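You operate a simulated robot arm through the tools that you are given. There is no shell and no other tool. Be economical: measure what you need, move in short steps, check, and stop when the job is done.

You are at the controls of a simulated two-armed robot. One attempt, no reset.

## Task
Empty the yellow band beaker into the steel can, then shut and clamp its lid.
Fine: beaker into the sink afterwards; hold the can while the stiff clamp turns; the sealed can goes onto the steel cart; spill nothing. Set down upright: beaker with the yellow band, steel can.
Where things are to end (x, y in the base frame): steel can within 60 mm of [-100, -910].

It is judged by the outcome, as a careful person would: the job done as asked, and still so three seconds after it is handed in. It fails if anything else is knocked over, pushed out of place, dropped, spilled or broken. A push-on lid holds only when it is set on centred and level and pressed home; a screw cap is set on level and turned clockwise until tight.

## Robot
Two 7-joint arms with two-finger parallel grippers on one trunk, on a base that drives. Base frame: it is fixed to the floor where the robot stands at the start and does not move with it; the origin is under the middle of the robot, x ahead of it, y to its left, z up; the surface under the hand at the start is at about z = 900. Readings come in mm, degrees, newtons and seconds.
The left shoulder is at the start at [20, 113, 1452], the right one opposite. With the tool pointing down near the work surface each hand reaches from about 100 to 540 mm from the robot's upright axis, wherever it stands, measured 20 degrees to its own side. Places, roughly: beaker with the green band [1250, 500, 1000]; flow cup [600, -300, 1100]; inside of the sink [300, -600, 800]; lid of the steel can [300, -200, 1100]; orange can clamp [400, -200, 1000]; top of the steel cart [0, -1000, 800]. Payload 1.57 kg a hand.
The TCP of each hand is the grasp point between the finger pads, 30 mm short of the fingertips. In the tool frame z runs along the fingers and y along their closing line. Largest opening 80 mm; finger width 17, thickness 12; the body of the gripper, 40 by 82 mm, starts 80 mm behind the TCP.
Orientation is that of the tool frame in the base frame, as a unit quaternion [w, x, y, z]. With the fingers straight down and closing along the base's y, the tool's x points along the base's -x, its y along +y and its z along -z.

## Interface
- The arms move only by the tool apply_moves. It takes "left_rows", "right_rows" or both (then of equal length, played together; a hand with none holds still); each is a list of rows, each an object (a shift or turn left out is 0, a gripper value left out holds the last) with "grip": the finger opening in m, from 0 to 0.08; "offset": the shift along the base's x, y, z in m, a list of three; "rotation": the turn, a rotation vector about the base's x, y, z in degrees, a list of three. In form: [{"grip": grip, "offset": [tx, ty, tz], "rotation": [rx, ry, rz]}, ...]. A call has 1 to 12 rows; each row shifts and turns the commanded pose from where the row before left it. A row lasts 0.2 s, in which the tool goes at most 50 mm and 8.6 degrees; a call with a longer step from one row to the next is refused whole, and so is a gripper value outside its range. A pose out of reach is approached as far as the arm can. The call stops where the force on the tool passes 40 N (or 10 N more than at its start, if that is more) or the arm is blocked; 0.2 s more then pass. Each finger travels about 45 mm/s and halts on what it meets, pressing with about 28 N; the grip force reading is that of the motor and also rises with nothing between the fingers. The clock runs only during rows and for 0.2 s after the last one: add rows that do not move to give the fingers time. It gives the time, the measured TCP pose, the force on the tool (base axes), the opening and the grip force at its end, in the units of the frame above (readings bear some noise), with the torque about the TCP (base axes, N m) and any sound that the robot's microphone picked up.
- Cameras (640 x 400 px; columns grow to the right, rows downward): "scene" is now at [75.4, -52.9, 1567.2]; the picture's right is [-0.62, -0.79, 0.00], its down [-0.52, 0.41, -0.75] and it looks along [0.59, -0.46, -0.66] (base axes); focal length 266 px, centre (320, 200). "left" rides on the left gripper at [72, 7, -122] in its tool frame; the picture's right is [-0.09, 1.00, 0.00], its down [-0.84, -0.08, -0.54] and it looks along [-0.54, -0.05, 0.84] (tool axes); focal length 238 px, centre (320, 200). "right" rides on the right gripper at [72, -7, -122] in its tool frame; the picture's right is [0.09, 1.00, 0.00], its down [-0.84, 0.08, -0.54] and it looks along [-0.54, 0.05, 0.84] (tool axes); focal length 238 px, centre (320, 200). There is no depth. A picture from a camera that has moved, and an enlarged one, comes with that camera's place and axes in the base frame and with its lens.
- grab_frame(camera): a new picture of that camera. No time passes.
- lift_body(by): slides the trunk up (or, below 0, down) by that many mm; the arms and the scene camera ride with it, the base frame stays. It gives what a move gives, with no picture.
- drive_base(legs): drives the robot by 1 to 6 legs, each [ahead, left, turn to the left] in mm, mm and degrees, along the robot's own axes; the way and the turn of a leg run together, so that a leg with both is an arc; at most 1500 mm and 180 degrees a leg. The arms and the cameras ride along, it lands a little off, and it stops where it bumps. It gives what a move gives.
- turn_head(pan, tilt): turns the head with the scene camera to pan (to the left, within 80 degrees either way) and tilt (down, from -29 to 69), counted from straight ahead of the robot. It gives what a move gives.
- close_up(camera, box): a new picture of the part [left, top, right, bottom] of that camera's present view, enlarged. No time passes.
- finish_job(): hands the job in; it is judged then, once.

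Work in short steps. Places have to be worked out from the pictures, the camera data and where the tool is seen: move nearer, look again, correct. Check each grasp and each placing, and mend what went wrong. You have 120 turns and 92 pictures in all, those below and enlarged ones among them. Open the grippers and draw the arms clear of the work before you hand the job in, unless the task says otherwise; then end with one line.

The tools are called after "Emit:" as a command line: name --argument value ..., lists and objects as JSON in quotes. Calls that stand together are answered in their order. apply_moves: Moves the arms, as the interface text tells. Its arguments: {"type":"object","properties":{"left_rows":{"type":"array","items":{"type":"object","properties":{"grip":{"type":"number"},"offset":{"type":"array","items":{"type":"number"}},"rotation":{"type":"array","items":{"type":"number"}}}}},"right_rows":{"type":"array","items":{"type":"object","properties":{"grip":{"type":"number"},"offset":{"type":"array","items":{"type":"number"}},"rotation":{"type":"array","items":{"type":"number"}}}}}},"required":[]} The other tools are called the same way: lift_body (by) slides the trunk up or down; drive_base (legs) drives the base; turn_head (pan, tilt) turns the head that bears the scene camera; grab_frame (camera) takes a picture; close_up (camera, box) takes an enlarged picture of a part of a camera's view; finish_job () hands the job in.

At the start:

```text
time_s: 0.0
left_position: [401.0, -11.5, 1368.9]
left_ee_rot: [0.001, -0.001, 1.0, 0.0]
left_contact_force: [0.4, -0.1, -0.2]
left_torque: [0.01, -0.02, 0.04]
left_finger_gap: 79.9
left_finger_force: 0.1
right_position: [225.8, -330.4, 1379.9]
right_ee_rot: [0.0, 0.0, 1.0, 0.0]
right_contact_force: [0.3, -0.4, 0.1]
right_torque: [-0.01, -0.01, 0.01]
right_finger_gap: 80.0
right_finger_force: 0.0
trunk travel left (down, up): [-505.0, 65.0]
robot x, y, heading: [0.9, 0.5, 0.2]
head pan, tilt: [-38.0, 41.5]
```

scene: 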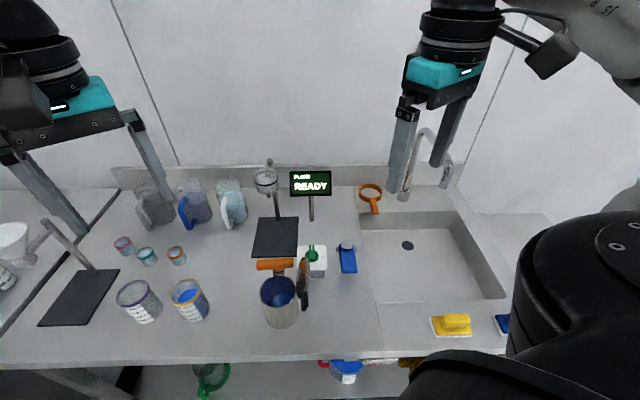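
right: 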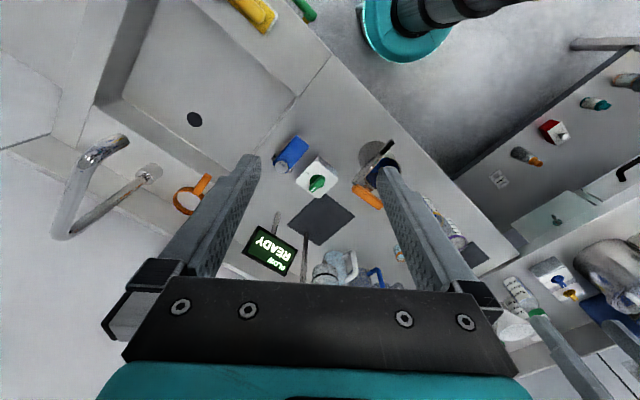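
left: 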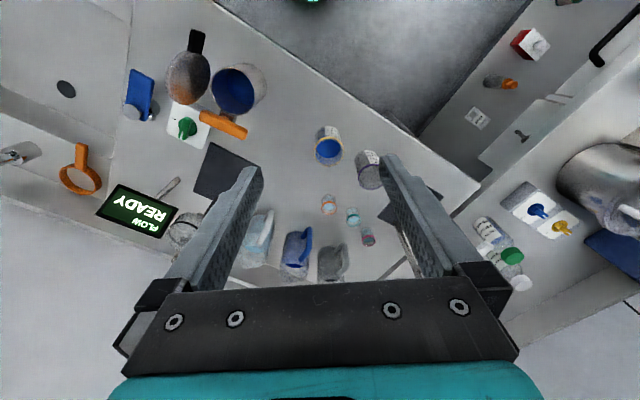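

I'll look closer at the can, lid and beaker region.

Emit:
close_up --camera "scene" --box '[220, 220, 380, 340]'

Emit:
close_up --camera "left" --box '[100, 20, 420, 220]'

Emit:
close_up --camera "scene" --box '[90, 220, 250, 340]'

```text
3.33 times, centred on (300, 280) of scene
camera zoom: at [75.4, -52.9, 1567.2], right [-0.62, -0.79, 0.0], down [-0.52, 0.41, -0.75], along [0.59, -0.46, -0.66], focal length 888 px, centre (387, -67)
```

zoom: 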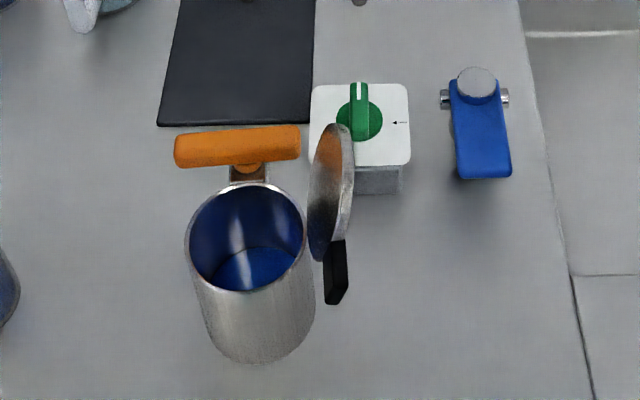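

```text
2.00 times, centred on (260, 120) of left
camera zoom: at [329.1, -4.3, 1491.5], right [0.09, 1.0, 0.0], down [0.84, -0.08, 0.54], along [0.54, -0.05, -0.84], focal length 477 px, centre (440, 360)
```

zoom: 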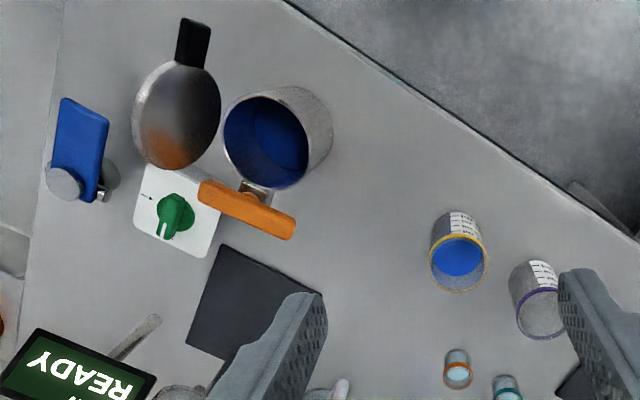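

```text
3.33 times, centred on (170, 280) of scene
camera zoom: at [75.4, -52.9, 1567.2], right [-0.62, -0.79, 0.0], down [-0.52, 0.41, -0.75], along [0.59, -0.46, -0.66], focal length 888 px, centre (820, -67)
```

zoom: 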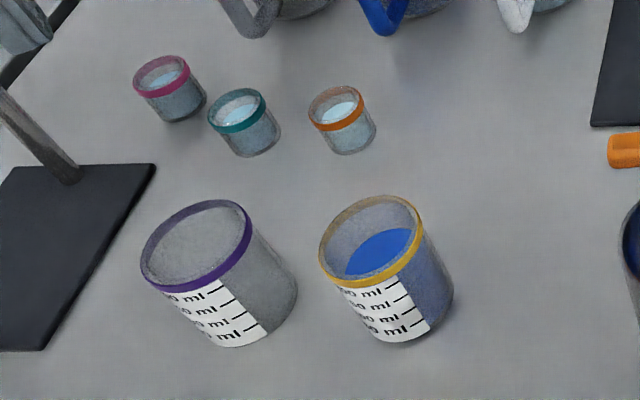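

The can stands near (381,-169) with an open hinged lid and an orange T-handle; the beaker is near (519,2). I bring the right hand's camera closer to the can for detail.

Emit:
apply_moves --right_rows '[{"offset": [0.0, 0.02, -0.04]}, {"offset": [0.0, 0.02, -0.04]}, {"offset": [0.02, 0.02, -0.04]}, {"offset": [0.0, 0.02, -0.03]}]'

Emit:
grab_frame --camera "right"

```text
time_s: 1.0
left_position: [400.2, -11.0, 1368.8]
left_ee_rot: [0.0, -0.001, 1.0, 0.0]
left_contact_force: [-0.4, 0.0, 0.3]
left_torque: [0.03, 0.01, 0.01]
left_finger_gap: 79.8
left_finger_force: 0.1
right_position: [245.9, -248.9, 1229.3]
right_ee_rot: [0.0, 0.0, 1.0, 0.0]
right_contact_force: [-0.3, 0.1, -0.1]
right_torque: [0.0, 0.0, -0.01]
right_finger_gap: 80.0
right_finger_force: 0.1
trunk travel left (down, up): [-505.0, 65.0]
robot x, y, heading: [-0.3, -3.7, 0.2]
head pan, tilt: [-38.0, 41.5]
```

```text
85 pictures are left
camera right: at [174.5, -256.1, 1352.0], right [-0.09, 1.0, 0.0], down [0.84, 0.08, 0.54], along [0.54, 0.05, -0.84], focal length 238 px, centre (320, 200)
```

right: 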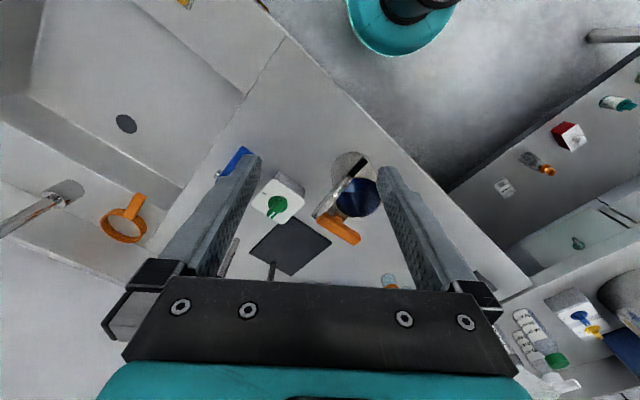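

Zoom in on the can from here.

Emit:
close_up --camera "right" --box '[260, 120, 420, 270]'

```text
2.67 times, centred on (340, 195) of right
camera zoom: at [174.5, -256.1, 1352.0], right [-0.09, 1.0, 0.0], down [0.84, 0.08, 0.54], along [0.54, 0.05, -0.84], focal length 636 px, centre (267, 213)
```

zoom: 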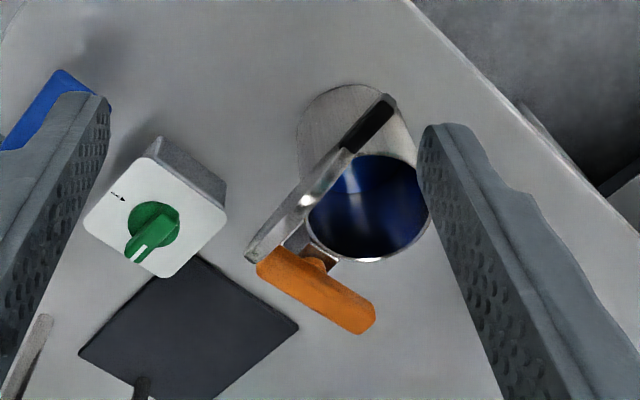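

Triangulation: counter edge runs diagonally (normal heading ≈ -36°); can ≈(381,-169), rim z≈1013; lid upright at (353,-223,1053), hinged away from the beaker; T-handle ≈(440,-200,1028). I turn the robot square to the counter, which makes everything simpler.

Emit:
drive_base --legs '[[0, 0, -36]]'

Emit:
turn_head --pan 0 --tilt 42

Emit:
grab_frame --camera "scene"

```text
time_s: 3.1
left_position: [317.4, -243.1, 1368.2]
left_ee_rot: [0.0, 0.307, 0.952, 0.0]
left_contact_force: [0.2, 0.4, -0.2]
left_torque: [-0.02, 0.01, 0.03]
left_finger_gap: 80.0
left_finger_force: 0.1
right_position: [52.8, -348.1, 1229.3]
right_ee_rot: [0.0, 0.308, 0.951, 0.0]
right_contact_force: [-0.5, -0.7, 0.3]
right_torque: [-0.02, 0.0, 0.01]
right_finger_gap: 79.8
right_finger_force: 0.1
trunk travel left (down, up): [-505.0, 65.0]
robot x, y, heading: [2.3, -0.7, -35.8]
head pan, tilt: [-38.0, 41.5]
```

```text
time_s: 4.1
left_position: [318.4, -243.0, 1369.6]
left_ee_rot: [-0.001, 0.307, 0.952, -0.001]
left_contact_force: [-0.2, -1.2, 0.5]
left_torque: [-0.02, 0.0, 0.02]
left_finger_gap: 79.9
left_finger_force: 0.0
right_position: [53.2, -347.4, 1228.2]
right_ee_rot: [0.0, 0.308, 0.951, 0.001]
right_contact_force: [-0.1, -0.2, -0.1]
right_torque: [-0.02, 0.0, -0.04]
right_finger_gap: 80.2
right_finger_force: 0.0
trunk travel left (down, up): [-505.0, 65.0]
robot x, y, heading: [2.0, 3.7, -35.5]
head pan, tilt: [0.0, 42.0]
```

```text
83 pictures are left
camera scene: at [75.0, -56.1, 1566.4], right [-0.59, -0.81, 0.0], down [-0.54, 0.39, -0.74], along [0.6, -0.44, -0.67], focal length 266 px, centre (320, 200)
```

scene: 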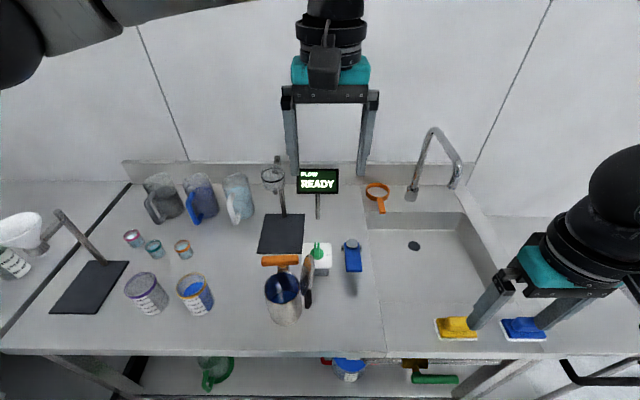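

Head is now square to the counter. I strafe 150 mm left for the pour, and spread the hands in the air before lowering the trunk.

Emit:
drive_base --legs '[[0, 150, 0]]'

Emit:
apply_moves --left_rows '[{"offset": [0.01, 0.034, 0.0]}, {"offset": [0.01, 0.034, 0.0]}, {"offset": [0.01, 0.034, 0.0]}, {"offset": [0.01, 0.034, 0.0]}, {"offset": [0.01, 0.034, 0.0]}]' --right_rows '[{"offset": [-0.01, -0.01, 0.04]}, {"offset": [-0.01, -0.01, 0.04]}, {"offset": [-0.01, -0.01, 0.04]}, {"offset": [-0.01, -0.01, 0.04]}, {"offset": [0, 0, 0.04]}]'

```text
time_s: 5.5
left_position: [404.7, -123.8, 1368.5]
left_ee_rot: [0.0, 0.308, 0.951, 0.0]
left_contact_force: [0.3, -0.2, 0.9]
left_torque: [-0.02, 0.01, -0.02]
left_finger_gap: 79.7
left_finger_force: 0.0
right_position: [139.6, -228.7, 1229.2]
right_ee_rot: [0.0, 0.308, 0.951, -0.001]
right_contact_force: [-0.6, -0.6, 0.2]
right_torque: [-0.03, 0.01, -0.01]
right_finger_gap: 79.9
right_finger_force: 0.0
trunk travel left (down, up): [-505.0, 65.0]
robot x, y, heading: [85.2, 120.1, -35.6]
head pan, tilt: [0.0, 42.0]
```

```text
time_s: 6.9
left_position: [451.4, 46.4, 1369.9]
left_ee_rot: [0.0, 0.307, 0.952, 0.0]
left_contact_force: [-0.6, 1.0, 0.1]
left_torque: [-0.04, 0.0, 0.01]
left_finger_gap: 80.0
left_finger_force: 0.2
right_position: [95.5, -249.1, 1355.9]
right_ee_rot: [-0.135, 0.281, 0.948, 0.071]
right_contact_force: [-0.5, 0.1, 0.0]
right_torque: [0.02, 0.0, -0.01]
right_finger_gap: 79.8
right_finger_force: 0.0
right hand out of reach, approached as far as the arm can: row 4
trunk travel left (down, up): [-505.0, 65.0]
robot x, y, heading: [82.3, 117.3, -35.9]
head pan, tilt: [0.0, 42.0]
stopped in row 5 (right hand): the arm was blocked; the commanded pose is now the measured one
```

Right hand reached its limit but is clear. Lower the trunk 250 mm and look from there.

Emit:
lift_body --by -250

Emit:
turn_head --pan 0 --tilt 35

Emit:
grab_frame --camera "scene"

```text
time_s: 9.5
left_position: [452.9, 46.9, 1118.5]
left_ee_rot: [0.0, 0.307, 0.952, 0.001]
left_contact_force: [0.3, 0.2, -0.2]
left_torque: [0.01, -0.02, 0.0]
left_finger_gap: 80.0
left_finger_force: 0.0
right_position: [96.8, -248.2, 1106.2]
right_ee_rot: [-0.135, 0.281, 0.948, 0.071]
right_contact_force: [-0.3, 0.1, 0.0]
right_torque: [-0.02, 0.0, 0.01]
right_finger_gap: 79.9
right_finger_force: 0.0
trunk travel left (down, up): [-255.0, 315.0]
robot x, y, heading: [82.1, 122.4, -35.8]
head pan, tilt: [0.0, 42.0]
```

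```text
time_s: 10.2
left_position: [453.4, 46.3, 1118.8]
left_ee_rot: [0.0, 0.308, 0.951, 0.001]
left_contact_force: [0.3, -0.4, -0.4]
left_torque: [-0.01, 0.03, 0.03]
left_finger_gap: 80.1
left_finger_force: 0.0
right_position: [98.4, -248.4, 1104.9]
right_ee_rot: [-0.135, 0.281, 0.948, 0.071]
right_contact_force: [0.2, -0.1, 0.1]
right_torque: [-0.01, 0.02, 0.01]
right_finger_gap: 80.2
right_finger_force: 0.0
trunk travel left (down, up): [-255.0, 315.0]
robot x, y, heading: [86.7, 117.2, -35.6]
head pan, tilt: [0.0, 35.0]
```

```text
82 pictures are left
camera scene: at [164.5, 60.2, 1326.9], right [-0.58, -0.81, 0.0], down [-0.47, 0.34, -0.82], along [0.66, -0.48, -0.57], focal length 266 px, centre (320, 200)
```

scene: 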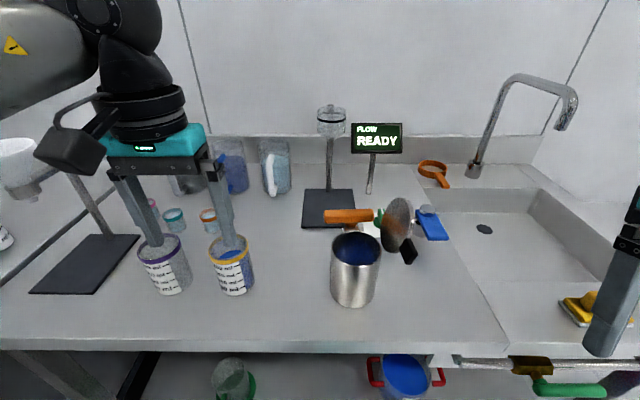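

Emit:
close_up --camera "scene" --box '[310, 180, 454, 320]'

Emit:
close_up --camera "scene" --box '[110, 200, 270, 310]'

```text
2.86 times, centred on (382, 250) of scene
camera zoom: at [164.5, 60.2, 1326.9], right [-0.58, -0.81, 0.0], down [-0.47, 0.34, -0.82], along [0.66, -0.48, -0.57], focal length 761 px, centre (143, 57)
```

zoom: 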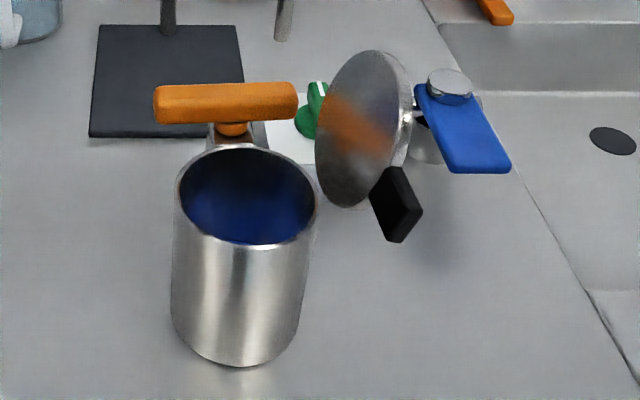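

```text
3.64 times, centred on (190, 255) of scene
camera zoom: at [164.5, 60.2, 1326.9], right [-0.58, -0.81, 0.0], down [-0.47, 0.34, -0.82], along [0.66, -0.48, -0.57], focal length 969 px, centre (793, 0)
```

zoom: 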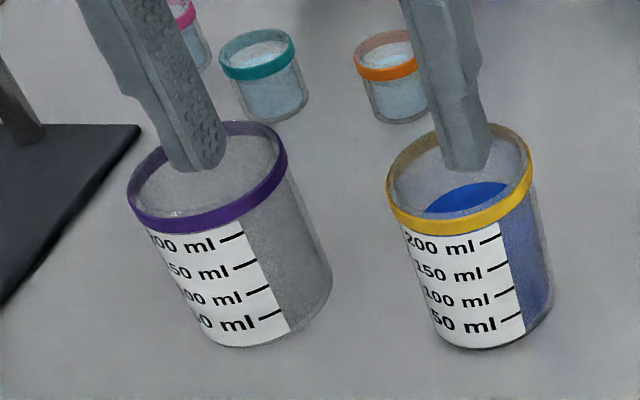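

Clear view. Beaker ≈(518,0), Ø≈70, rim ≈998; can Ø≈78. I now pitch the left tool 65° toward the counter normal (25° below horizontal), in the air.

Emit:
apply_moves --left_rows '[{"rotation": [-4.78, -6.57, 0]}, {"rotation": [-4.78, -6.57, 0]}, {"rotation": [-4.78, -6.57, 0]}, {"rotation": [-4.78, -6.57, 0]}, {"rotation": [-4.78, -6.57, 0]}, {"rotation": [-4.78, -6.57, 0]}, {"rotation": [-4.78, -6.57, 0]}, {"rotation": [-4.78, -6.57, 0]}]'

Emit:
grab_frame --camera "left"

```text
time_s: 12.0
left_position: [522.4, -17.9, 1148.7]
left_ee_rot: [0.512, 0.259, 0.802, -0.167]
left_contact_force: [0.6, 0.5, 0.0]
left_torque: [-0.03, -0.01, 0.0]
left_finger_gap: 79.8
left_finger_force: 0.1
left hand out of reach, approached as far as the arm can: row 5, 6, 7, 8
right_position: [97.6, -249.1, 1105.5]
right_ee_rot: [-0.135, 0.281, 0.948, 0.069]
right_contact_force: [0.3, -0.7, -0.7]
right_torque: [-0.01, 0.0, 0.0]
right_finger_gap: 80.0
right_finger_force: 0.1
trunk travel left (down, up): [-255.0, 315.0]
robot x, y, heading: [82.2, 121.7, -35.8]
head pan, tilt: [0.0, 35.0]
```

```text
79 pictures are left
camera left: at [411.7, 70.3, 1136.0], right [0.62, 0.78, 0.08], down [-0.16, 0.02, 0.99], along [0.77, -0.62, 0.14], focal length 238 px, centre (320, 200)
```

left: 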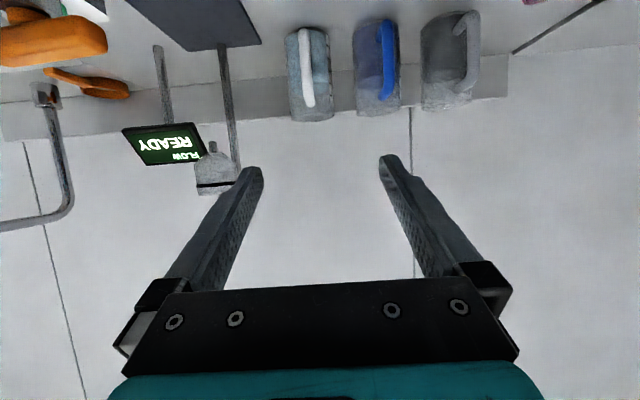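

The arm can't keep the TCP that near in this pose; I back the base 150 mm off and re-issue the pose.

Emit:
drive_base --legs '[[-150, 0, 0]]'

Emit:
apply_moves --left_rows '[{"offset": [0.0, 0.0, -0.02]}]'

```text
time_s: 13.3
left_position: [398.7, 72.1, 1150.0]
left_ee_rot: [0.51, 0.259, 0.803, -0.168]
left_contact_force: [-0.4, 0.9, 0.7]
left_torque: [-0.01, -0.02, 0.05]
left_finger_gap: 79.9
left_finger_force: 0.1
right_position: [-23.8, -160.0, 1105.3]
right_ee_rot: [-0.134, 0.281, 0.948, 0.07]
right_contact_force: [-0.2, -0.2, 0.1]
right_torque: [0.02, -0.03, -0.01]
right_finger_gap: 80.0
right_finger_force: 0.1
trunk travel left (down, up): [-255.0, 315.0]
robot x, y, heading: [-36.4, 204.7, -35.7]
head pan, tilt: [0.0, 35.0]
```

```text
time_s: 13.7
left_position: [400.5, 67.8, 1128.9]
left_ee_rot: [0.511, 0.258, 0.803, -0.166]
left_contact_force: [-0.3, 0.1, 0.3]
left_torque: [0.01, 0.01, 0.0]
left_finger_gap: 80.2
left_finger_force: 0.1
right_position: [-23.6, -161.4, 1104.8]
right_ee_rot: [-0.134, 0.282, 0.948, 0.071]
right_contact_force: [-0.2, -0.6, -0.7]
right_torque: [-0.01, 0.01, -0.02]
right_finger_gap: 79.9
right_finger_force: 0.0
trunk travel left (down, up): [-255.0, 315.0]
robot x, y, heading: [-32.0, 209.0, -35.5]
head pan, tilt: [0.0, 35.0]
```

Pose is good (heading -36°, 25° down). Before touching liquid I rehearse the pour roll empty, above the pour position.

Emit:
apply_moves --left_rows '[{"offset": [0.0035, -0.037, 0]}, {"offset": [0.0035, -0.037, 0]}, {"offset": [0.0035, -0.037, 0]}, {"offset": [0.0035, -0.037, 0]}, {"offset": [0.0035, -0.037, 0]}, {"rotation": [6.63, -4.82, 0]}, {"rotation": [6.63, -4.82, 0]}, {"rotation": [6.63, -4.82, 0]}, {"rotation": [6.63, -4.82, 0]}, {"rotation": [6.63, -4.82, 0]}, {"rotation": [6.63, -4.82, 0]}, {"rotation": [6.63, -4.82, 0]}]'

Emit:
apply_moves --left_rows '[{"rotation": [6.63, -4.82, 0]}, {"rotation": [6.63, -4.82, 0]}, {"rotation": [6.63, -4.82, 0]}, {"rotation": [6.63, -4.82, 0]}, {"rotation": [6.63, -4.82, 0]}, {"rotation": [6.63, -4.82, 0]}, {"rotation": [6.63, -4.82, 0]}]'

Emit:
grab_frame --camera "scene"

```text
time_s: 16.3
left_position: [417.2, -116.1, 1129.0]
left_ee_rot: [0.574, 0.472, 0.624, 0.24]
left_contact_force: [-0.3, -0.7, -0.2]
left_torque: [0.0, 0.0, 0.01]
left_finger_gap: 80.0
left_finger_force: 0.0
right_position: [-24.1, -160.5, 1104.6]
right_ee_rot: [-0.135, 0.281, 0.948, 0.071]
right_contact_force: [0.2, 0.3, -0.5]
right_torque: [0.0, 0.0, -0.03]
right_finger_gap: 80.2
right_finger_force: 0.0
trunk travel left (down, up): [-255.0, 315.0]
robot x, y, heading: [-34.6, 203.5, -36.0]
head pan, tilt: [0.0, 35.0]
```

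```text
time_s: 17.9
left_position: [417.3, -115.4, 1130.5]
left_ee_rot: [0.497, 0.569, 0.293, 0.586]
left_contact_force: [-0.4, 0.3, 0.7]
left_torque: [0.01, 0.02, -0.01]
left_finger_gap: 80.2
left_finger_force: 0.1
right_position: [-23.7, -160.2, 1104.5]
right_ee_rot: [-0.135, 0.281, 0.948, 0.071]
right_contact_force: [0.3, -0.4, 0.1]
right_torque: [-0.01, 0.02, -0.02]
right_finger_gap: 80.3
right_finger_force: 0.0
trunk travel left (down, up): [-255.0, 315.0]
robot x, y, heading: [-35.9, 209.7, -35.9]
head pan, tilt: [0.0, 35.0]
```

```text
78 pictures are left
camera scene: at [42.8, 148.1, 1326.9], right [-0.58, -0.81, 0.0], down [-0.47, 0.34, -0.82], along [0.66, -0.48, -0.57], focal length 266 px, centre (320, 200)
```

scene: 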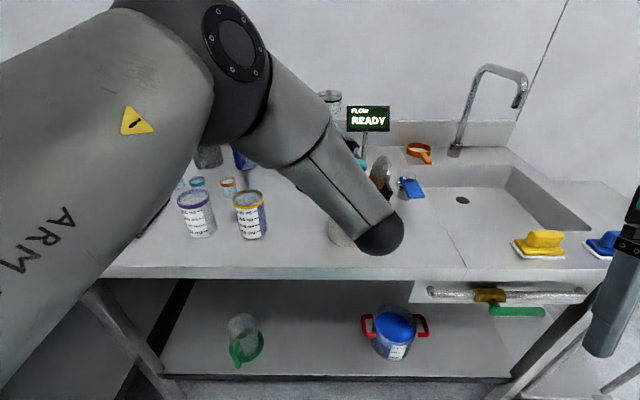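

The full 115° roll works with TCP steady. Rolling back and going to a pre-grasp in front of the yellow beaker.

Emit:
apply_moves --left_rows '[{"rotation": [-6.63, 4.82, 0]}, {"rotation": [-6.63, 4.82, 0]}, {"rotation": [-6.63, 4.82, 0]}, {"rotation": [-6.63, 4.82, 0]}, {"rotation": [-6.63, 4.82, 0]}, {"rotation": [-6.63, 4.82, 0]}, {"rotation": [-6.63, 4.82, 0]}, {"rotation": [-6.63, 4.82, 0], "offset": [0.001, 0.037, 0]}, {"rotation": [-6.63, 4.82, 0], "offset": [0.001, 0.037, 0]}, {"rotation": [-6.63, 4.82, 0], "offset": [0.001, 0.037, 0]}, {"rotation": [-6.63, 4.82, 0], "offset": [0.001, 0.037, 0]}, {"rotation": [-6.63, 4.82, 0], "offset": [0.001, 0.037, 0]}]'

Emit:
apply_moves --left_rows '[{"rotation": [-6.63, 4.82, 0]}, {"rotation": [-6.63, 4.82, 0]}, {"offset": [-0.008, 0.006, -0.04]}, {"offset": [-0.008, 0.006, -0.04]}, {"offset": [0, 0, -0.04]}, {"offset": [0, 0, -0.03]}]'

Emit:
grab_frame --camera "left"

```text
time_s: 20.5
left_position: [420.3, 73.4, 1128.6]
left_ee_rot: [0.542, 0.33, 0.771, -0.054]
left_contact_force: [-0.3, 0.7, 0.5]
left_torque: [0.02, 0.01, -0.02]
left_finger_gap: 80.1
left_finger_force: 0.1
right_position: [-24.0, -158.4, 1105.3]
right_ee_rot: [-0.135, 0.282, 0.947, 0.07]
right_contact_force: [-0.9, -0.1, 0.2]
right_torque: [-0.01, -0.04, 0.02]
right_finger_gap: 80.0
right_finger_force: 0.0
trunk travel left (down, up): [-255.0, 315.0]
robot x, y, heading: [-35.6, 207.7, -36.0]
head pan, tilt: [0.0, 35.0]
```

```text
time_s: 21.9
left_position: [393.3, 48.5, 1041.0]
left_ee_rot: [0.509, 0.257, 0.805, -0.164]
left_contact_force: [0.3, -0.2, -0.4]
left_torque: [-0.01, 0.0, -0.04]
left_finger_gap: 80.1
left_finger_force: 0.1
left hand out of reach, approached as far as the arm can: row 4, 5, 6
right_position: [-23.9, -159.6, 1105.8]
right_ee_rot: [-0.135, 0.28, 0.948, 0.069]
right_contact_force: [0.6, -0.1, -0.5]
right_torque: [-0.01, 0.03, 0.02]
right_finger_gap: 79.7
right_finger_force: 0.2
trunk travel left (down, up): [-255.0, 315.0]
robot x, y, heading: [-39.8, 210.4, -35.8]
head pan, tilt: [0.0, 35.0]
```

```text
77 pictures are left
camera left: at [283.2, 136.0, 1028.5], right [0.61, 0.79, 0.08], down [-0.15, 0.01, 0.99], along [0.78, -0.61, 0.13], focal length 238 px, centre (320, 200)
```

left: 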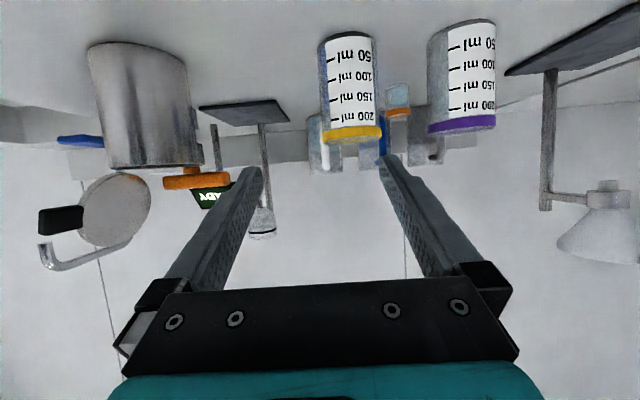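

Too low for this trunk height. Raise hand, lower the trunk by 150 mm more, then come down again.

Emit:
apply_moves --left_rows '[{"offset": [0, 0, 0.04]}, {"offset": [0, 0, 0.04]}, {"offset": [0, 0, 0.04]}]'

Emit:
lift_body --by -150

```text
time_s: 22.7
left_position: [393.2, 46.8, 1161.5]
left_ee_rot: [0.511, 0.258, 0.803, -0.167]
left_contact_force: [0.7, 0.2, -0.4]
left_torque: [0.01, 0.01, 0.02]
left_finger_gap: 80.2
left_finger_force: 0.1
right_position: [-24.2, -161.5, 1106.2]
right_ee_rot: [-0.135, 0.28, 0.948, 0.07]
right_contact_force: [0.3, 0.1, -0.5]
right_torque: [0.03, -0.02, 0.02]
right_finger_gap: 79.8
right_finger_force: 0.1
trunk travel left (down, up): [-255.0, 315.0]
robot x, y, heading: [-37.0, 208.7, -35.8]
head pan, tilt: [0.0, 35.0]
```

```text
time_s: 24.5
left_position: [392.7, 46.7, 1011.2]
left_ee_rot: [0.511, 0.259, 0.803, -0.168]
left_contact_force: [0.6, 0.5, -0.1]
left_torque: [0.0, -0.01, 0.0]
left_finger_gap: 80.1
left_finger_force: 0.1
right_position: [-23.3, -161.0, 955.2]
right_ee_rot: [-0.135, 0.28, 0.948, 0.071]
right_contact_force: [-0.2, -0.1, 0.1]
right_torque: [0.02, -0.02, -0.01]
right_finger_gap: 80.3
right_finger_force: 0.0
trunk travel left (down, up): [-105.0, 465.0]
robot x, y, heading: [-37.3, 208.7, -35.7]
head pan, tilt: [0.0, 35.0]
```

Move left along the counter to line up with the beaker and down to z≈950.

Emit:
apply_moves --left_rows '[{"offset": [0.0105, 0.0145, -0.02]}, {"offset": [0.0105, 0.0145, -0.02]}, {"offset": [0, 0, -0.02]}]'

Emit:
grab_frame --camera "left"

Emit:
grab_frame --camera "scene"

```text
time_s: 25.3
left_position: [414.0, 75.1, 950.3]
left_ee_rot: [0.51, 0.259, 0.803, -0.166]
left_contact_force: [-0.2, 0.2, -0.3]
left_torque: [0.05, 0.01, 0.01]
left_finger_gap: 80.0
left_finger_force: 0.1
right_position: [-21.9, -162.0, 955.5]
right_ee_rot: [-0.135, 0.281, 0.948, 0.071]
right_contact_force: [0.5, 0.4, -0.2]
right_torque: [0.0, -0.02, -0.02]
right_finger_gap: 80.0
right_finger_force: 0.1
trunk travel left (down, up): [-105.0, 465.0]
robot x, y, heading: [-33.1, 203.7, -35.7]
head pan, tilt: [0.0, 35.0]
```

```text
76 pictures are left
camera left: at [303.9, 163.5, 937.1], right [0.61, 0.78, 0.08], down [-0.15, 0.02, 0.99], along [0.77, -0.62, 0.13], focal length 238 px, centre (320, 200)
```

left: 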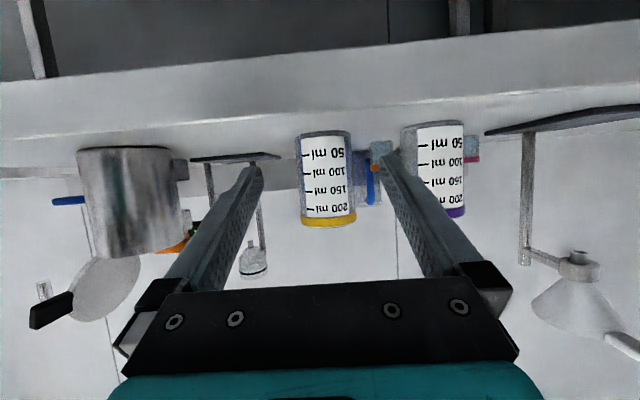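

```text
75 pictures are left
camera scene: at [42.8, 148.1, 1176.9], right [-0.58, -0.81, 0.0], down [-0.47, 0.34, -0.82], along [0.66, -0.48, -0.57], focal length 266 px, centre (320, 200)
```

scene: 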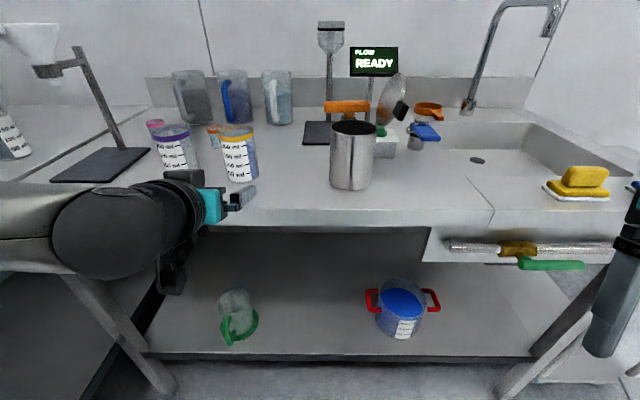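

The beaker is nearly centred between the fingers (≈1 mm left). Advance most of the way and check.

Emit:
apply_moves --left_rows '[{"offset": [0.0195, -0.0138, 0]}, {"offset": [0.0195, -0.0138, 0]}, {"offset": [0.0195, -0.0138, 0]}]'

Emit:
grab_frame --camera "left"

```text
time_s: 26.1
left_position: [471.4, 35.2, 949.8]
left_ee_rot: [0.51, 0.258, 0.804, -0.167]
left_contact_force: [-0.6, 0.1, -0.8]
left_torque: [0.05, 0.0, 0.01]
left_finger_gap: 80.1
left_finger_force: 0.1
right_position: [-24.0, -160.8, 954.5]
right_ee_rot: [-0.134, 0.28, 0.948, 0.07]
right_contact_force: [-0.3, 0.3, -0.5]
right_torque: [-0.01, -0.02, 0.01]
right_finger_gap: 79.8
right_finger_force: 0.0
trunk travel left (down, up): [-105.0, 465.0]
robot x, y, heading: [-37.4, 204.5, -35.5]
head pan, tilt: [0.0, 35.0]
```

```text
74 pictures are left
camera left: at [362.3, 122.5, 937.9], right [0.61, 0.78, 0.08], down [-0.15, 0.02, 0.99], along [0.77, -0.62, 0.13], focal length 238 px, centre (320, 200)
```

left: 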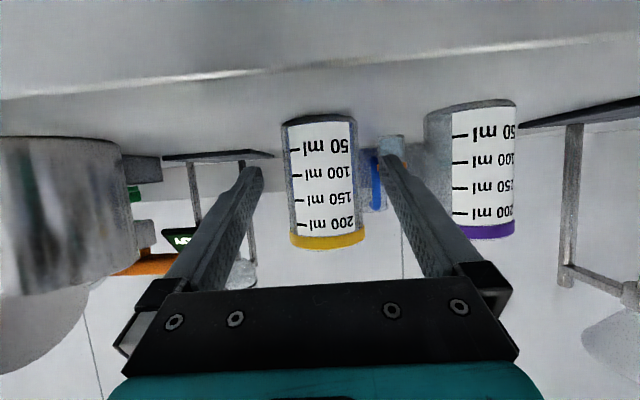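

Aligned laterally. Advance 58 mm to put the TCP on the beaker axis and close the fingers.

Emit:
apply_moves --left_rows '[{"offset": [0.0157, -0.0114, 0]}, {"offset": [0.0157, -0.0114, 0]}, {"offset": [0.0157, -0.0114, 0]}, {"grip": 0.05}, {"grip": 0.05}, {"grip": 0.05}]'

Emit:
grab_frame --camera "scene"

```text
time_s: 27.5
left_position: [519.3, 0.6, 953.0]
left_ee_rot: [0.511, 0.258, 0.803, -0.167]
left_contact_force: [0.4, -0.7, 0.2]
left_torque: [-0.02, -0.05, 0.02]
left_finger_gap: 58.6
left_finger_force: 28.1
right_position: [-23.8, -160.7, 955.4]
right_ee_rot: [-0.135, 0.281, 0.947, 0.071]
right_contact_force: [0.6, 0.4, 0.0]
right_torque: [0.0, 0.02, 0.03]
right_finger_gap: 80.4
right_finger_force: 0.0
trunk travel left (down, up): [-105.0, 465.0]
robot x, y, heading: [-37.7, 208.2, -35.8]
head pan, tilt: [0.0, 35.0]
```

```text
73 pictures are left
camera scene: at [42.8, 148.1, 1176.9], right [-0.58, -0.81, 0.0], down [-0.47, 0.34, -0.82], along [0.66, -0.48, -0.57], focal length 266 px, centre (320, 200)
```

scene: 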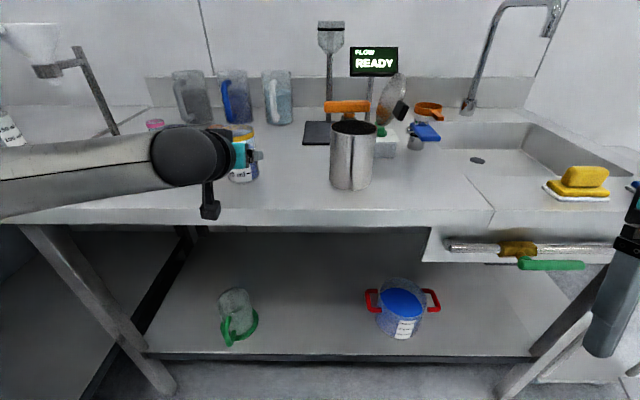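

Grip is solid (gap 58.6, 28 N). Lift gently 97 mm and carry to just left of the can.

Emit:
apply_moves --left_rows '[{"offset": [0, 0, 0.012], "grip": 0.05}, {"offset": [0, 0, 0.025]}, {"offset": [0, 0, 0.025]}, {"offset": [0, 0, 0.025]}, {"offset": [-0.005, -0.006, 0.01]}, {"offset": [-0.0145, -0.016, 0]}, {"offset": [-0.0145, -0.016, 0]}, {"offset": [-0.0145, -0.016, 0]}, {"offset": [-0.0145, -0.016, 0]}, {"offset": [-0.0145, -0.016, 0]}]'

Emit:
grab_frame --camera "scene"

Emit:
grab_frame --camera "left"

```text
time_s: 29.7
left_position: [440.6, -86.4, 1046.4]
left_ee_rot: [0.51, 0.259, 0.803, -0.167]
left_contact_force: [0.5, 0.6, -2.3]
left_torque: [0.02, -0.01, 0.0]
left_finger_gap: 58.1
left_finger_force: 28.0
right_position: [-23.7, -162.6, 954.9]
right_ee_rot: [-0.135, 0.281, 0.948, 0.071]
right_contact_force: [-0.3, -0.3, 0.2]
right_torque: [0.0, -0.04, -0.02]
right_finger_gap: 80.1
right_finger_force: 0.1
trunk travel left (down, up): [-105.0, 465.0]
robot x, y, heading: [-37.8, 208.0, -35.8]
head pan, tilt: [0.0, 35.0]
```

```text
72 pictures are left
camera scene: at [42.8, 147.9, 1176.9], right [-0.58, -0.81, 0.0], down [-0.47, 0.34, -0.82], along [0.66, -0.48, -0.57], focal length 266 px, centre (320, 200)
```

scene: 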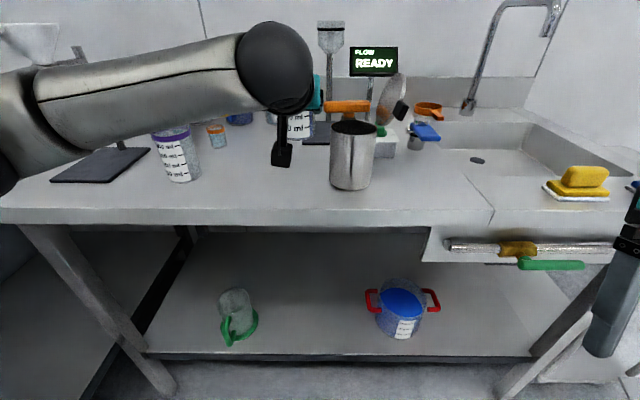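

```text
71 pictures are left
camera left: at [329.9, 1.6, 1034.4], right [0.61, 0.79, 0.08], down [-0.15, 0.02, 0.99], along [0.77, -0.62, 0.13], focal length 238 px, centre (320, 200)
```

left: 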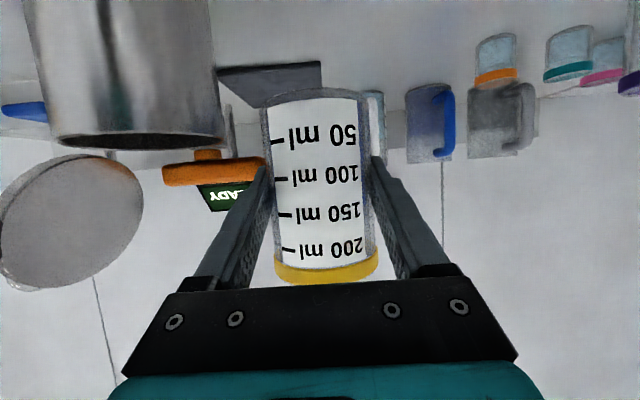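

Beaker held level beside the can (can centre offset 101 mm). I start tilting to 32° while moving the lip over the can mouth, still below the spill angle.

Emit:
apply_moves --left_rows '[{"offset": [-0.005, -0.0069, 0.004], "rotation": [6.47, -4.7, 0]}, {"offset": [-0.005, -0.0069, 0.004], "rotation": [6.47, -4.7, 0]}, {"offset": [-0.005, -0.0069, 0.004], "rotation": [6.47, -4.7, 0]}, {"offset": [-0.005, -0.0069, 0.004], "rotation": [6.47, -4.7, 0]}]'

Emit:
grab_frame --camera "left"

Emit:
grab_frame --camera "scene"

```text
time_s: 30.7
left_position: [421.4, -114.3, 1063.8]
left_ee_rot: [0.563, 0.39, 0.726, 0.061]
left_contact_force: [1.1, 0.9, -1.5]
left_torque: [-0.03, 0.0, -0.01]
left_finger_gap: 58.5
left_finger_force: 27.9
right_position: [-23.9, -161.5, 955.1]
right_ee_rot: [-0.135, 0.281, 0.948, 0.07]
right_contact_force: [0.5, 0.3, -1.6]
right_torque: [0.01, 0.03, -0.02]
right_finger_gap: 79.9
right_finger_force: 0.0
trunk travel left (down, up): [-105.0, 465.0]
robot x, y, heading: [-38.0, 205.6, -36.1]
head pan, tilt: [0.0, 35.0]
```

```text
70 pictures are left
camera left: at [313.9, -21.1, 1056.2], right [0.5, 0.63, 0.6], down [-0.46, -0.4, 0.8], along [0.74, -0.67, 0.09], focal length 238 px, centre (320, 200)
```

left: 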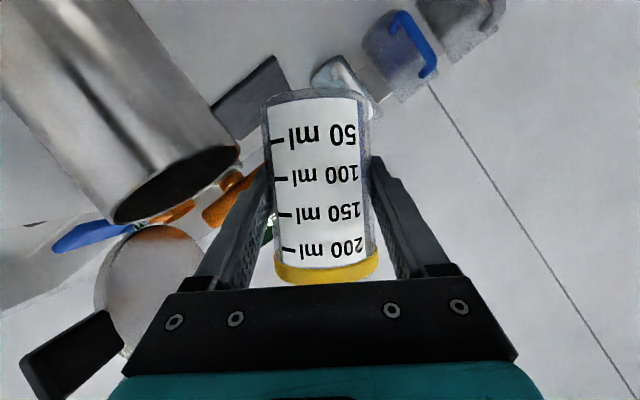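

```text
69 pictures are left
camera scene: at [42.7, 147.9, 1176.9], right [-0.58, -0.81, 0.0], down [-0.47, 0.34, -0.82], along [0.66, -0.48, -0.57], focal length 266 px, centre (320, 200)
```

scene: 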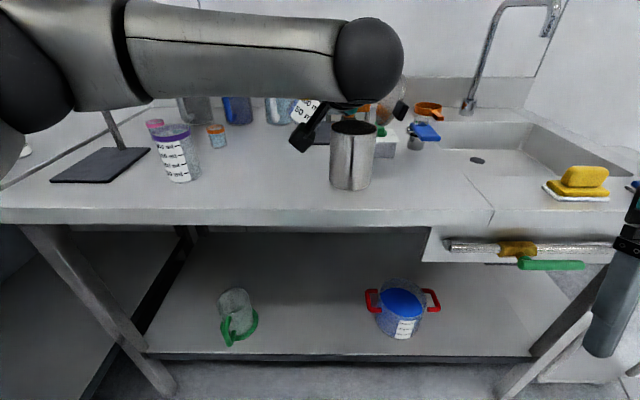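

The lip is above the can mouth, 16 mm before centre. Tilt slowly on to 64°.

Emit:
apply_moves --left_rows '[{"rotation": [3.24, -2.35, 0]}, {"rotation": [3.24, -2.35, 0]}, {"rotation": [3.24, -2.35, 0]}, {"rotation": [3.24, -2.35, 0]}, {"rotation": [2.43, -1.76, 0]}, {"rotation": [2.43, -1.76, 0]}, {"rotation": [2.43, -1.76, 0]}, {"rotation": [2.43, -1.76, 0]}, {}, {}, {}]'

Emit:
grab_frame --camera "left"

Emit:
close_up --camera "scene" --box '[260, 60, 420, 200]'

```text
time_s: 33.1
left_position: [421.5, -113.9, 1063.8]
left_ee_rot: [0.574, 0.48, 0.612, 0.256]
left_contact_force: [-1.1, 0.3, -0.9]
left_torque: [-0.01, 0.06, -0.01]
left_finger_gap: 58.5
left_finger_force: 28.4
right_position: [-22.9, -161.1, 955.8]
right_ee_rot: [-0.135, 0.281, 0.948, 0.071]
right_contact_force: [0.2, 0.4, 0.1]
right_torque: [-0.03, 0.01, 0.0]
right_finger_gap: 80.0
right_finger_force: 0.0
trunk travel left (down, up): [-105.0, 465.0]
robot x, y, heading: [-33.9, 202.9, -35.7]
head pan, tilt: [0.0, 35.0]
```

```text
68 pictures are left
camera left: at [316.6, -18.3, 1062.7], right [0.28, 0.33, 0.9], down [-0.64, -0.64, 0.43], along [0.72, -0.69, 0.03], focal length 238 px, centre (320, 200)
```

left: 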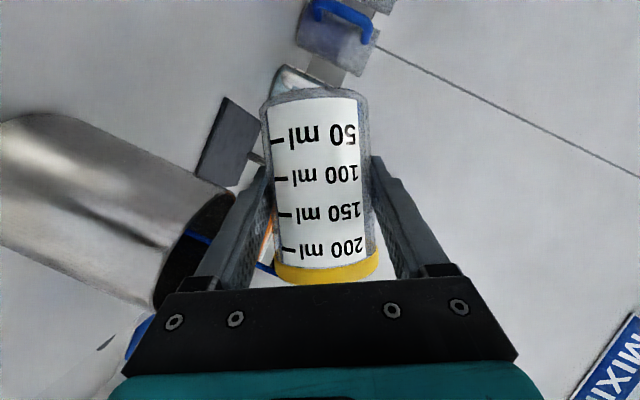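

```text
2.86 times, centred on (340, 130) of scene
camera zoom: at [42.9, 148.0, 1176.9], right [-0.58, -0.81, 0.0], down [-0.47, 0.34, -0.82], along [0.66, -0.48, -0.57], focal length 761 px, centre (263, 400)
```

zoom: 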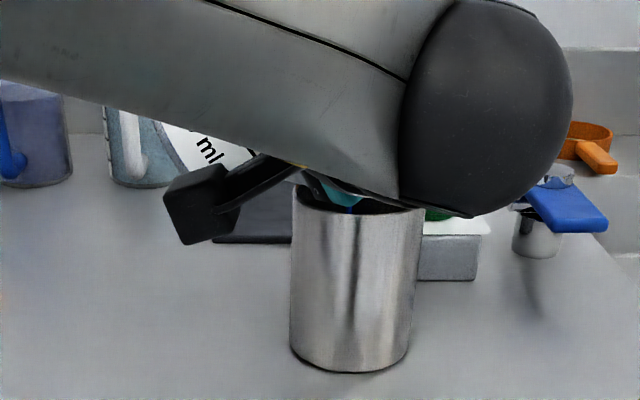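

A blue stream runs into the can mouth. Continue slowly to 90°.

Emit:
apply_moves --left_rows '[{}, {"rotation": [2.43, -1.76, 0], "offset": [-0.0004, -0.0005, 0.001]}, {"rotation": [2.43, -1.76, 0], "offset": [-0.0004, -0.0005, 0.001]}, {"rotation": [2.43, -1.76, 0], "offset": [-0.0004, -0.0005, 0.001]}, {}, {"rotation": [2.43, -1.76, 0], "offset": [-0.0004, -0.0005, 0.001]}, {"rotation": [2.43, -1.76, 0], "offset": [-0.0004, -0.0005, 0.001]}, {}, {"rotation": [2.43, -1.76, 0], "offset": [-0.0008, -0.0011, 0.0026]}, {"rotation": [2.43, -1.76, 0], "offset": [-0.0008, -0.0011, 0.0026]}, {}, {}]'

Emit:
grab_frame --camera "left"

```text
time_s: 35.7
left_position: [417.9, -118.5, 1074.8]
left_ee_rot: [0.559, 0.529, 0.503, 0.394]
left_contact_force: [0.3, -0.1, -1.6]
left_torque: [-0.04, 0.04, -0.01]
left_finger_gap: 58.2
left_finger_force: 28.3
right_position: [-23.8, -160.7, 956.2]
right_ee_rot: [-0.136, 0.281, 0.947, 0.071]
right_contact_force: [-0.8, 0.3, 1.2]
right_torque: [0.03, -0.03, -0.02]
right_finger_gap: 80.0
right_finger_force: 0.1
trunk travel left (down, up): [-105.0, 465.0]
robot x, y, heading: [-35.4, 203.6, -35.7]
head pan, tilt: [0.0, 35.0]
```

```text
66 pictures are left
camera left: at [312.8, -24.2, 1078.7], right [0.07, 0.04, 1.0], down [-0.69, -0.72, 0.08], along [0.72, -0.69, -0.03], focal length 238 px, centre (320, 200)
```

left: 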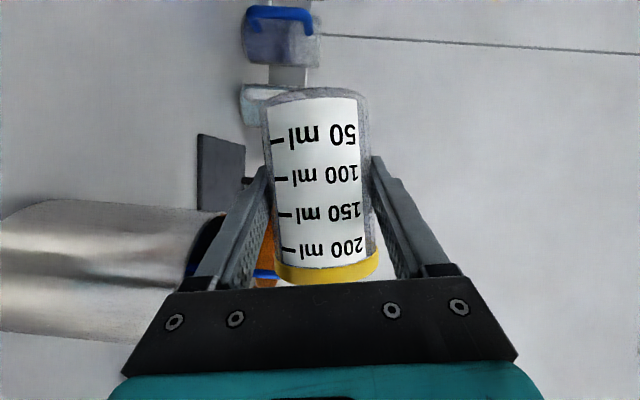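

Still trickling inside the mouth. Continue to ~115° and hold.

Emit:
apply_moves --left_rows '[{"rotation": [2.43, -1.76, 0], "offset": [-0.0012, -0.0016, 0.0023]}, {"rotation": [2.43, -1.76, 0], "offset": [-0.0012, -0.0016, 0.0023]}, {"rotation": [2.43, -1.76, 0], "offset": [-0.0012, -0.0016, 0.0023]}, {"rotation": [2.43, -1.76, 0], "offset": [-0.0012, -0.0016, 0.0023]}, {"rotation": [2.43, -1.76, 0], "offset": [-0.0012, -0.0016, 0.0023]}, {"rotation": [2.43, -1.76, 0], "offset": [-0.0012, -0.0016, 0.0023]}, {"rotation": [2.43, -1.76, 0], "offset": [-0.0012, -0.0016, 0.0023]}, {"rotation": [2.43, -1.76, 0], "offset": [-0.0012, -0.0016, 0.0023]}, {"rotation": [2.7, -1.96, 0], "offset": [-0.0013, -0.0018, 0.0017]}, {"rotation": [2.7, -1.96, 0], "offset": [-0.0013, -0.0018, 0.0017]}, {"rotation": [2.7, -1.96, 0], "offset": [-0.0013, -0.0018, 0.0017]}, {}]'

Emit:
apply_moves --left_rows '[{}, {}, {}, {}, {}, {}, {}, {}]'

Emit:
grab_frame --camera "left"

```text
time_s: 38.3
left_position: [404.0, -135.6, 1097.3]
left_ee_rot: [0.495, 0.57, 0.292, 0.587]
left_contact_force: [-0.5, -0.8, -0.6]
left_torque: [-0.02, 0.0, 0.02]
left_finger_gap: 58.6
left_finger_force: 28.2
right_position: [-23.2, -161.1, 956.3]
right_ee_rot: [-0.135, 0.281, 0.948, 0.071]
right_contact_force: [-0.2, -0.2, -0.7]
right_torque: [0.04, 0.02, 0.02]
right_finger_gap: 79.9
right_finger_force: 0.2
trunk travel left (down, up): [-105.0, 465.0]
robot x, y, heading: [-35.2, 207.8, -35.9]
head pan, tilt: [0.0, 35.0]
```

```text
time_s: 40.1
left_position: [404.3, -137.8, 1097.8]
left_ee_rot: [0.496, 0.57, 0.292, 0.586]
left_contact_force: [-0.6, 0.4, 0.0]
left_torque: [-0.04, 0.0, -0.04]
left_finger_gap: 58.4
left_finger_force: 28.1
right_position: [-23.3, -161.8, 956.0]
right_ee_rot: [-0.135, 0.281, 0.947, 0.072]
right_contact_force: [0.4, -0.8, 0.8]
right_torque: [0.01, 0.01, 0.0]
right_finger_gap: 80.1
right_finger_force: 0.1
trunk travel left (down, up): [-105.0, 465.0]
robot x, y, heading: [-33.3, 208.0, -35.8]
head pan, tilt: [0.0, 35.0]
```

```text
65 pictures are left
camera left: at [295.9, -45.9, 1109.6], right [-0.26, -0.42, 0.87], down [-0.62, -0.62, -0.48], along [0.74, -0.66, -0.1], focal length 238 px, centre (320, 200)
```

left: 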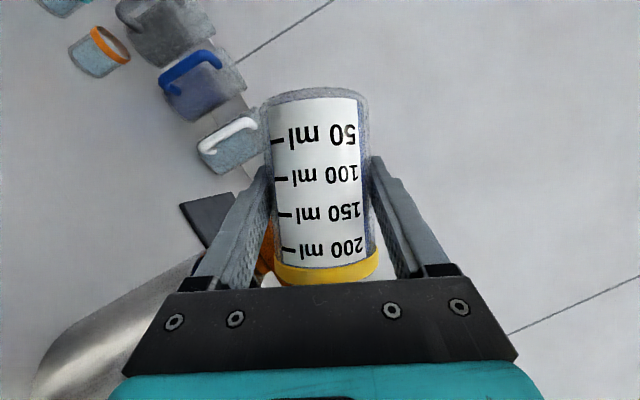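

Flow has stopped and the weight reading is near zero. A final 10° more, hold, then roll back upright while moving clear.

Emit:
apply_moves --left_rows '[{"rotation": [2.7, -1.96, 0], "offset": [-0.0013, -0.0018, 0.0017]}, {"rotation": [2.7, -1.96, 0], "offset": [-0.0013, -0.0018, 0.0017]}, {"rotation": [2.7, -1.96, 0], "offset": [-0.0013, -0.0018, 0.0017]}, {}, {}, {}, {}, {}, {}]'

Emit:
apply_moves --left_rows '[{"rotation": [-6.47, 4.7, 0], "offset": [0, 0, 0.002]}, {"rotation": [-6.47, 4.7, 0], "offset": [0.002, 0.003, 0.002]}, {"rotation": [-6.47, 4.7, 0], "offset": [0.002, 0.003, 0.002]}, {"rotation": [-6.47, 4.7, 0], "offset": [0.004, 0.005, 0]}, {"rotation": [-6.47, 4.7, 0], "offset": [0.004, 0.005, 0]}, {"rotation": [-6.47, 4.7, 0], "offset": [0.004, 0.005, 0]}, {"rotation": [-6.47, 4.7, 0], "offset": [0.004, 0.005, 0]}, {"rotation": [-6.47, 4.7, 0], "offset": [0.004, 0.005, 0]}, {"rotation": [-6.47, 4.7, 0], "offset": [0.006, 0.008, 0]}, {"rotation": [-6.47, 4.7, 0], "offset": [0.009, 0.0125, 0]}, {"rotation": [-6.47, 4.7, 0], "offset": [0.009, 0.0125, 0]}, {"rotation": [-6.47, 4.7, 0], "offset": [0.009, 0.0125, 0]}]'

Emit:
apply_moves --left_rows '[{"rotation": [-6.47, 4.7, 0], "offset": [0.009, 0.0125, 0]}, {"rotation": [-6.47, 4.7, 0], "offset": [0.009, 0.0125, 0]}, {"rotation": [-6.47, 4.7, 0], "offset": [0.009, 0.0125, 0]}, {"rotation": [-4.85, 3.53, 0], "offset": [0.009, 0.0125, 0]}]'

Emit:
grab_frame --camera "scene"

```text
time_s: 42.1
left_position: [402.0, -141.3, 1103.5]
left_ee_rot: [0.468, 0.573, 0.227, 0.634]
left_contact_force: [0.6, -0.7, -0.2]
left_torque: [0.03, -0.03, 0.05]
left_finger_gap: 58.4
left_finger_force: 28.0
right_position: [-23.1, -161.2, 954.3]
right_ee_rot: [-0.135, 0.281, 0.948, 0.071]
right_contact_force: [0.8, -0.1, -0.5]
right_torque: [-0.03, 0.01, -0.01]
right_finger_gap: 80.1
right_finger_force: 0.0
trunk travel left (down, up): [-105.0, 465.0]
robot x, y, heading: [-33.4, 205.6, -35.9]
head pan, tilt: [0.0, 35.0]
```

```text
time_s: 44.7
left_position: [455.6, -65.0, 1109.0]
left_ee_rot: [0.56, 0.378, 0.736, 0.037]
left_contact_force: [0.0, 0.6, -0.1]
left_torque: [0.01, 0.02, 0.0]
left_finger_gap: 58.6
left_finger_force: 28.1
right_position: [-23.4, -160.0, 955.7]
right_ee_rot: [-0.134, 0.281, 0.948, 0.071]
right_contact_force: [0.5, 0.6, 0.1]
right_torque: [0.0, -0.03, 0.0]
right_finger_gap: 80.0
right_finger_force: 0.0
trunk travel left (down, up): [-105.0, 465.0]
robot x, y, heading: [-39.9, 208.2, -35.9]
head pan, tilt: [0.0, 35.0]
```

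```text
time_s: 45.7
left_position: [493.6, -16.9, 1107.9]
left_ee_rot: [0.509, 0.253, 0.804, -0.175]
left_contact_force: [-0.6, -0.2, -0.1]
left_torque: [0.03, -0.01, 0.01]
left_finger_gap: 58.4
left_finger_force: 28.0
right_position: [-23.8, -160.5, 955.6]
right_ee_rot: [-0.135, 0.281, 0.948, 0.07]
right_contact_force: [0.0, 0.9, -0.2]
right_torque: [0.0, 0.01, -0.01]
right_finger_gap: 80.1
right_finger_force: 0.1
trunk travel left (down, up): [-105.0, 465.0]
robot x, y, heading: [-33.2, 209.7, -35.9]
head pan, tilt: [0.0, 35.0]
```

```text
64 pictures are left
camera scene: at [43.0, 148.3, 1176.9], right [-0.58, -0.81, 0.0], down [-0.47, 0.33, -0.82], along [0.66, -0.48, -0.57], focal length 266 px, centre (320, 200)
```

scene: 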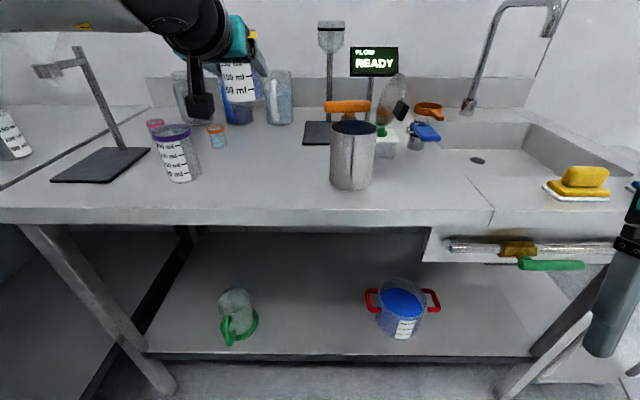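

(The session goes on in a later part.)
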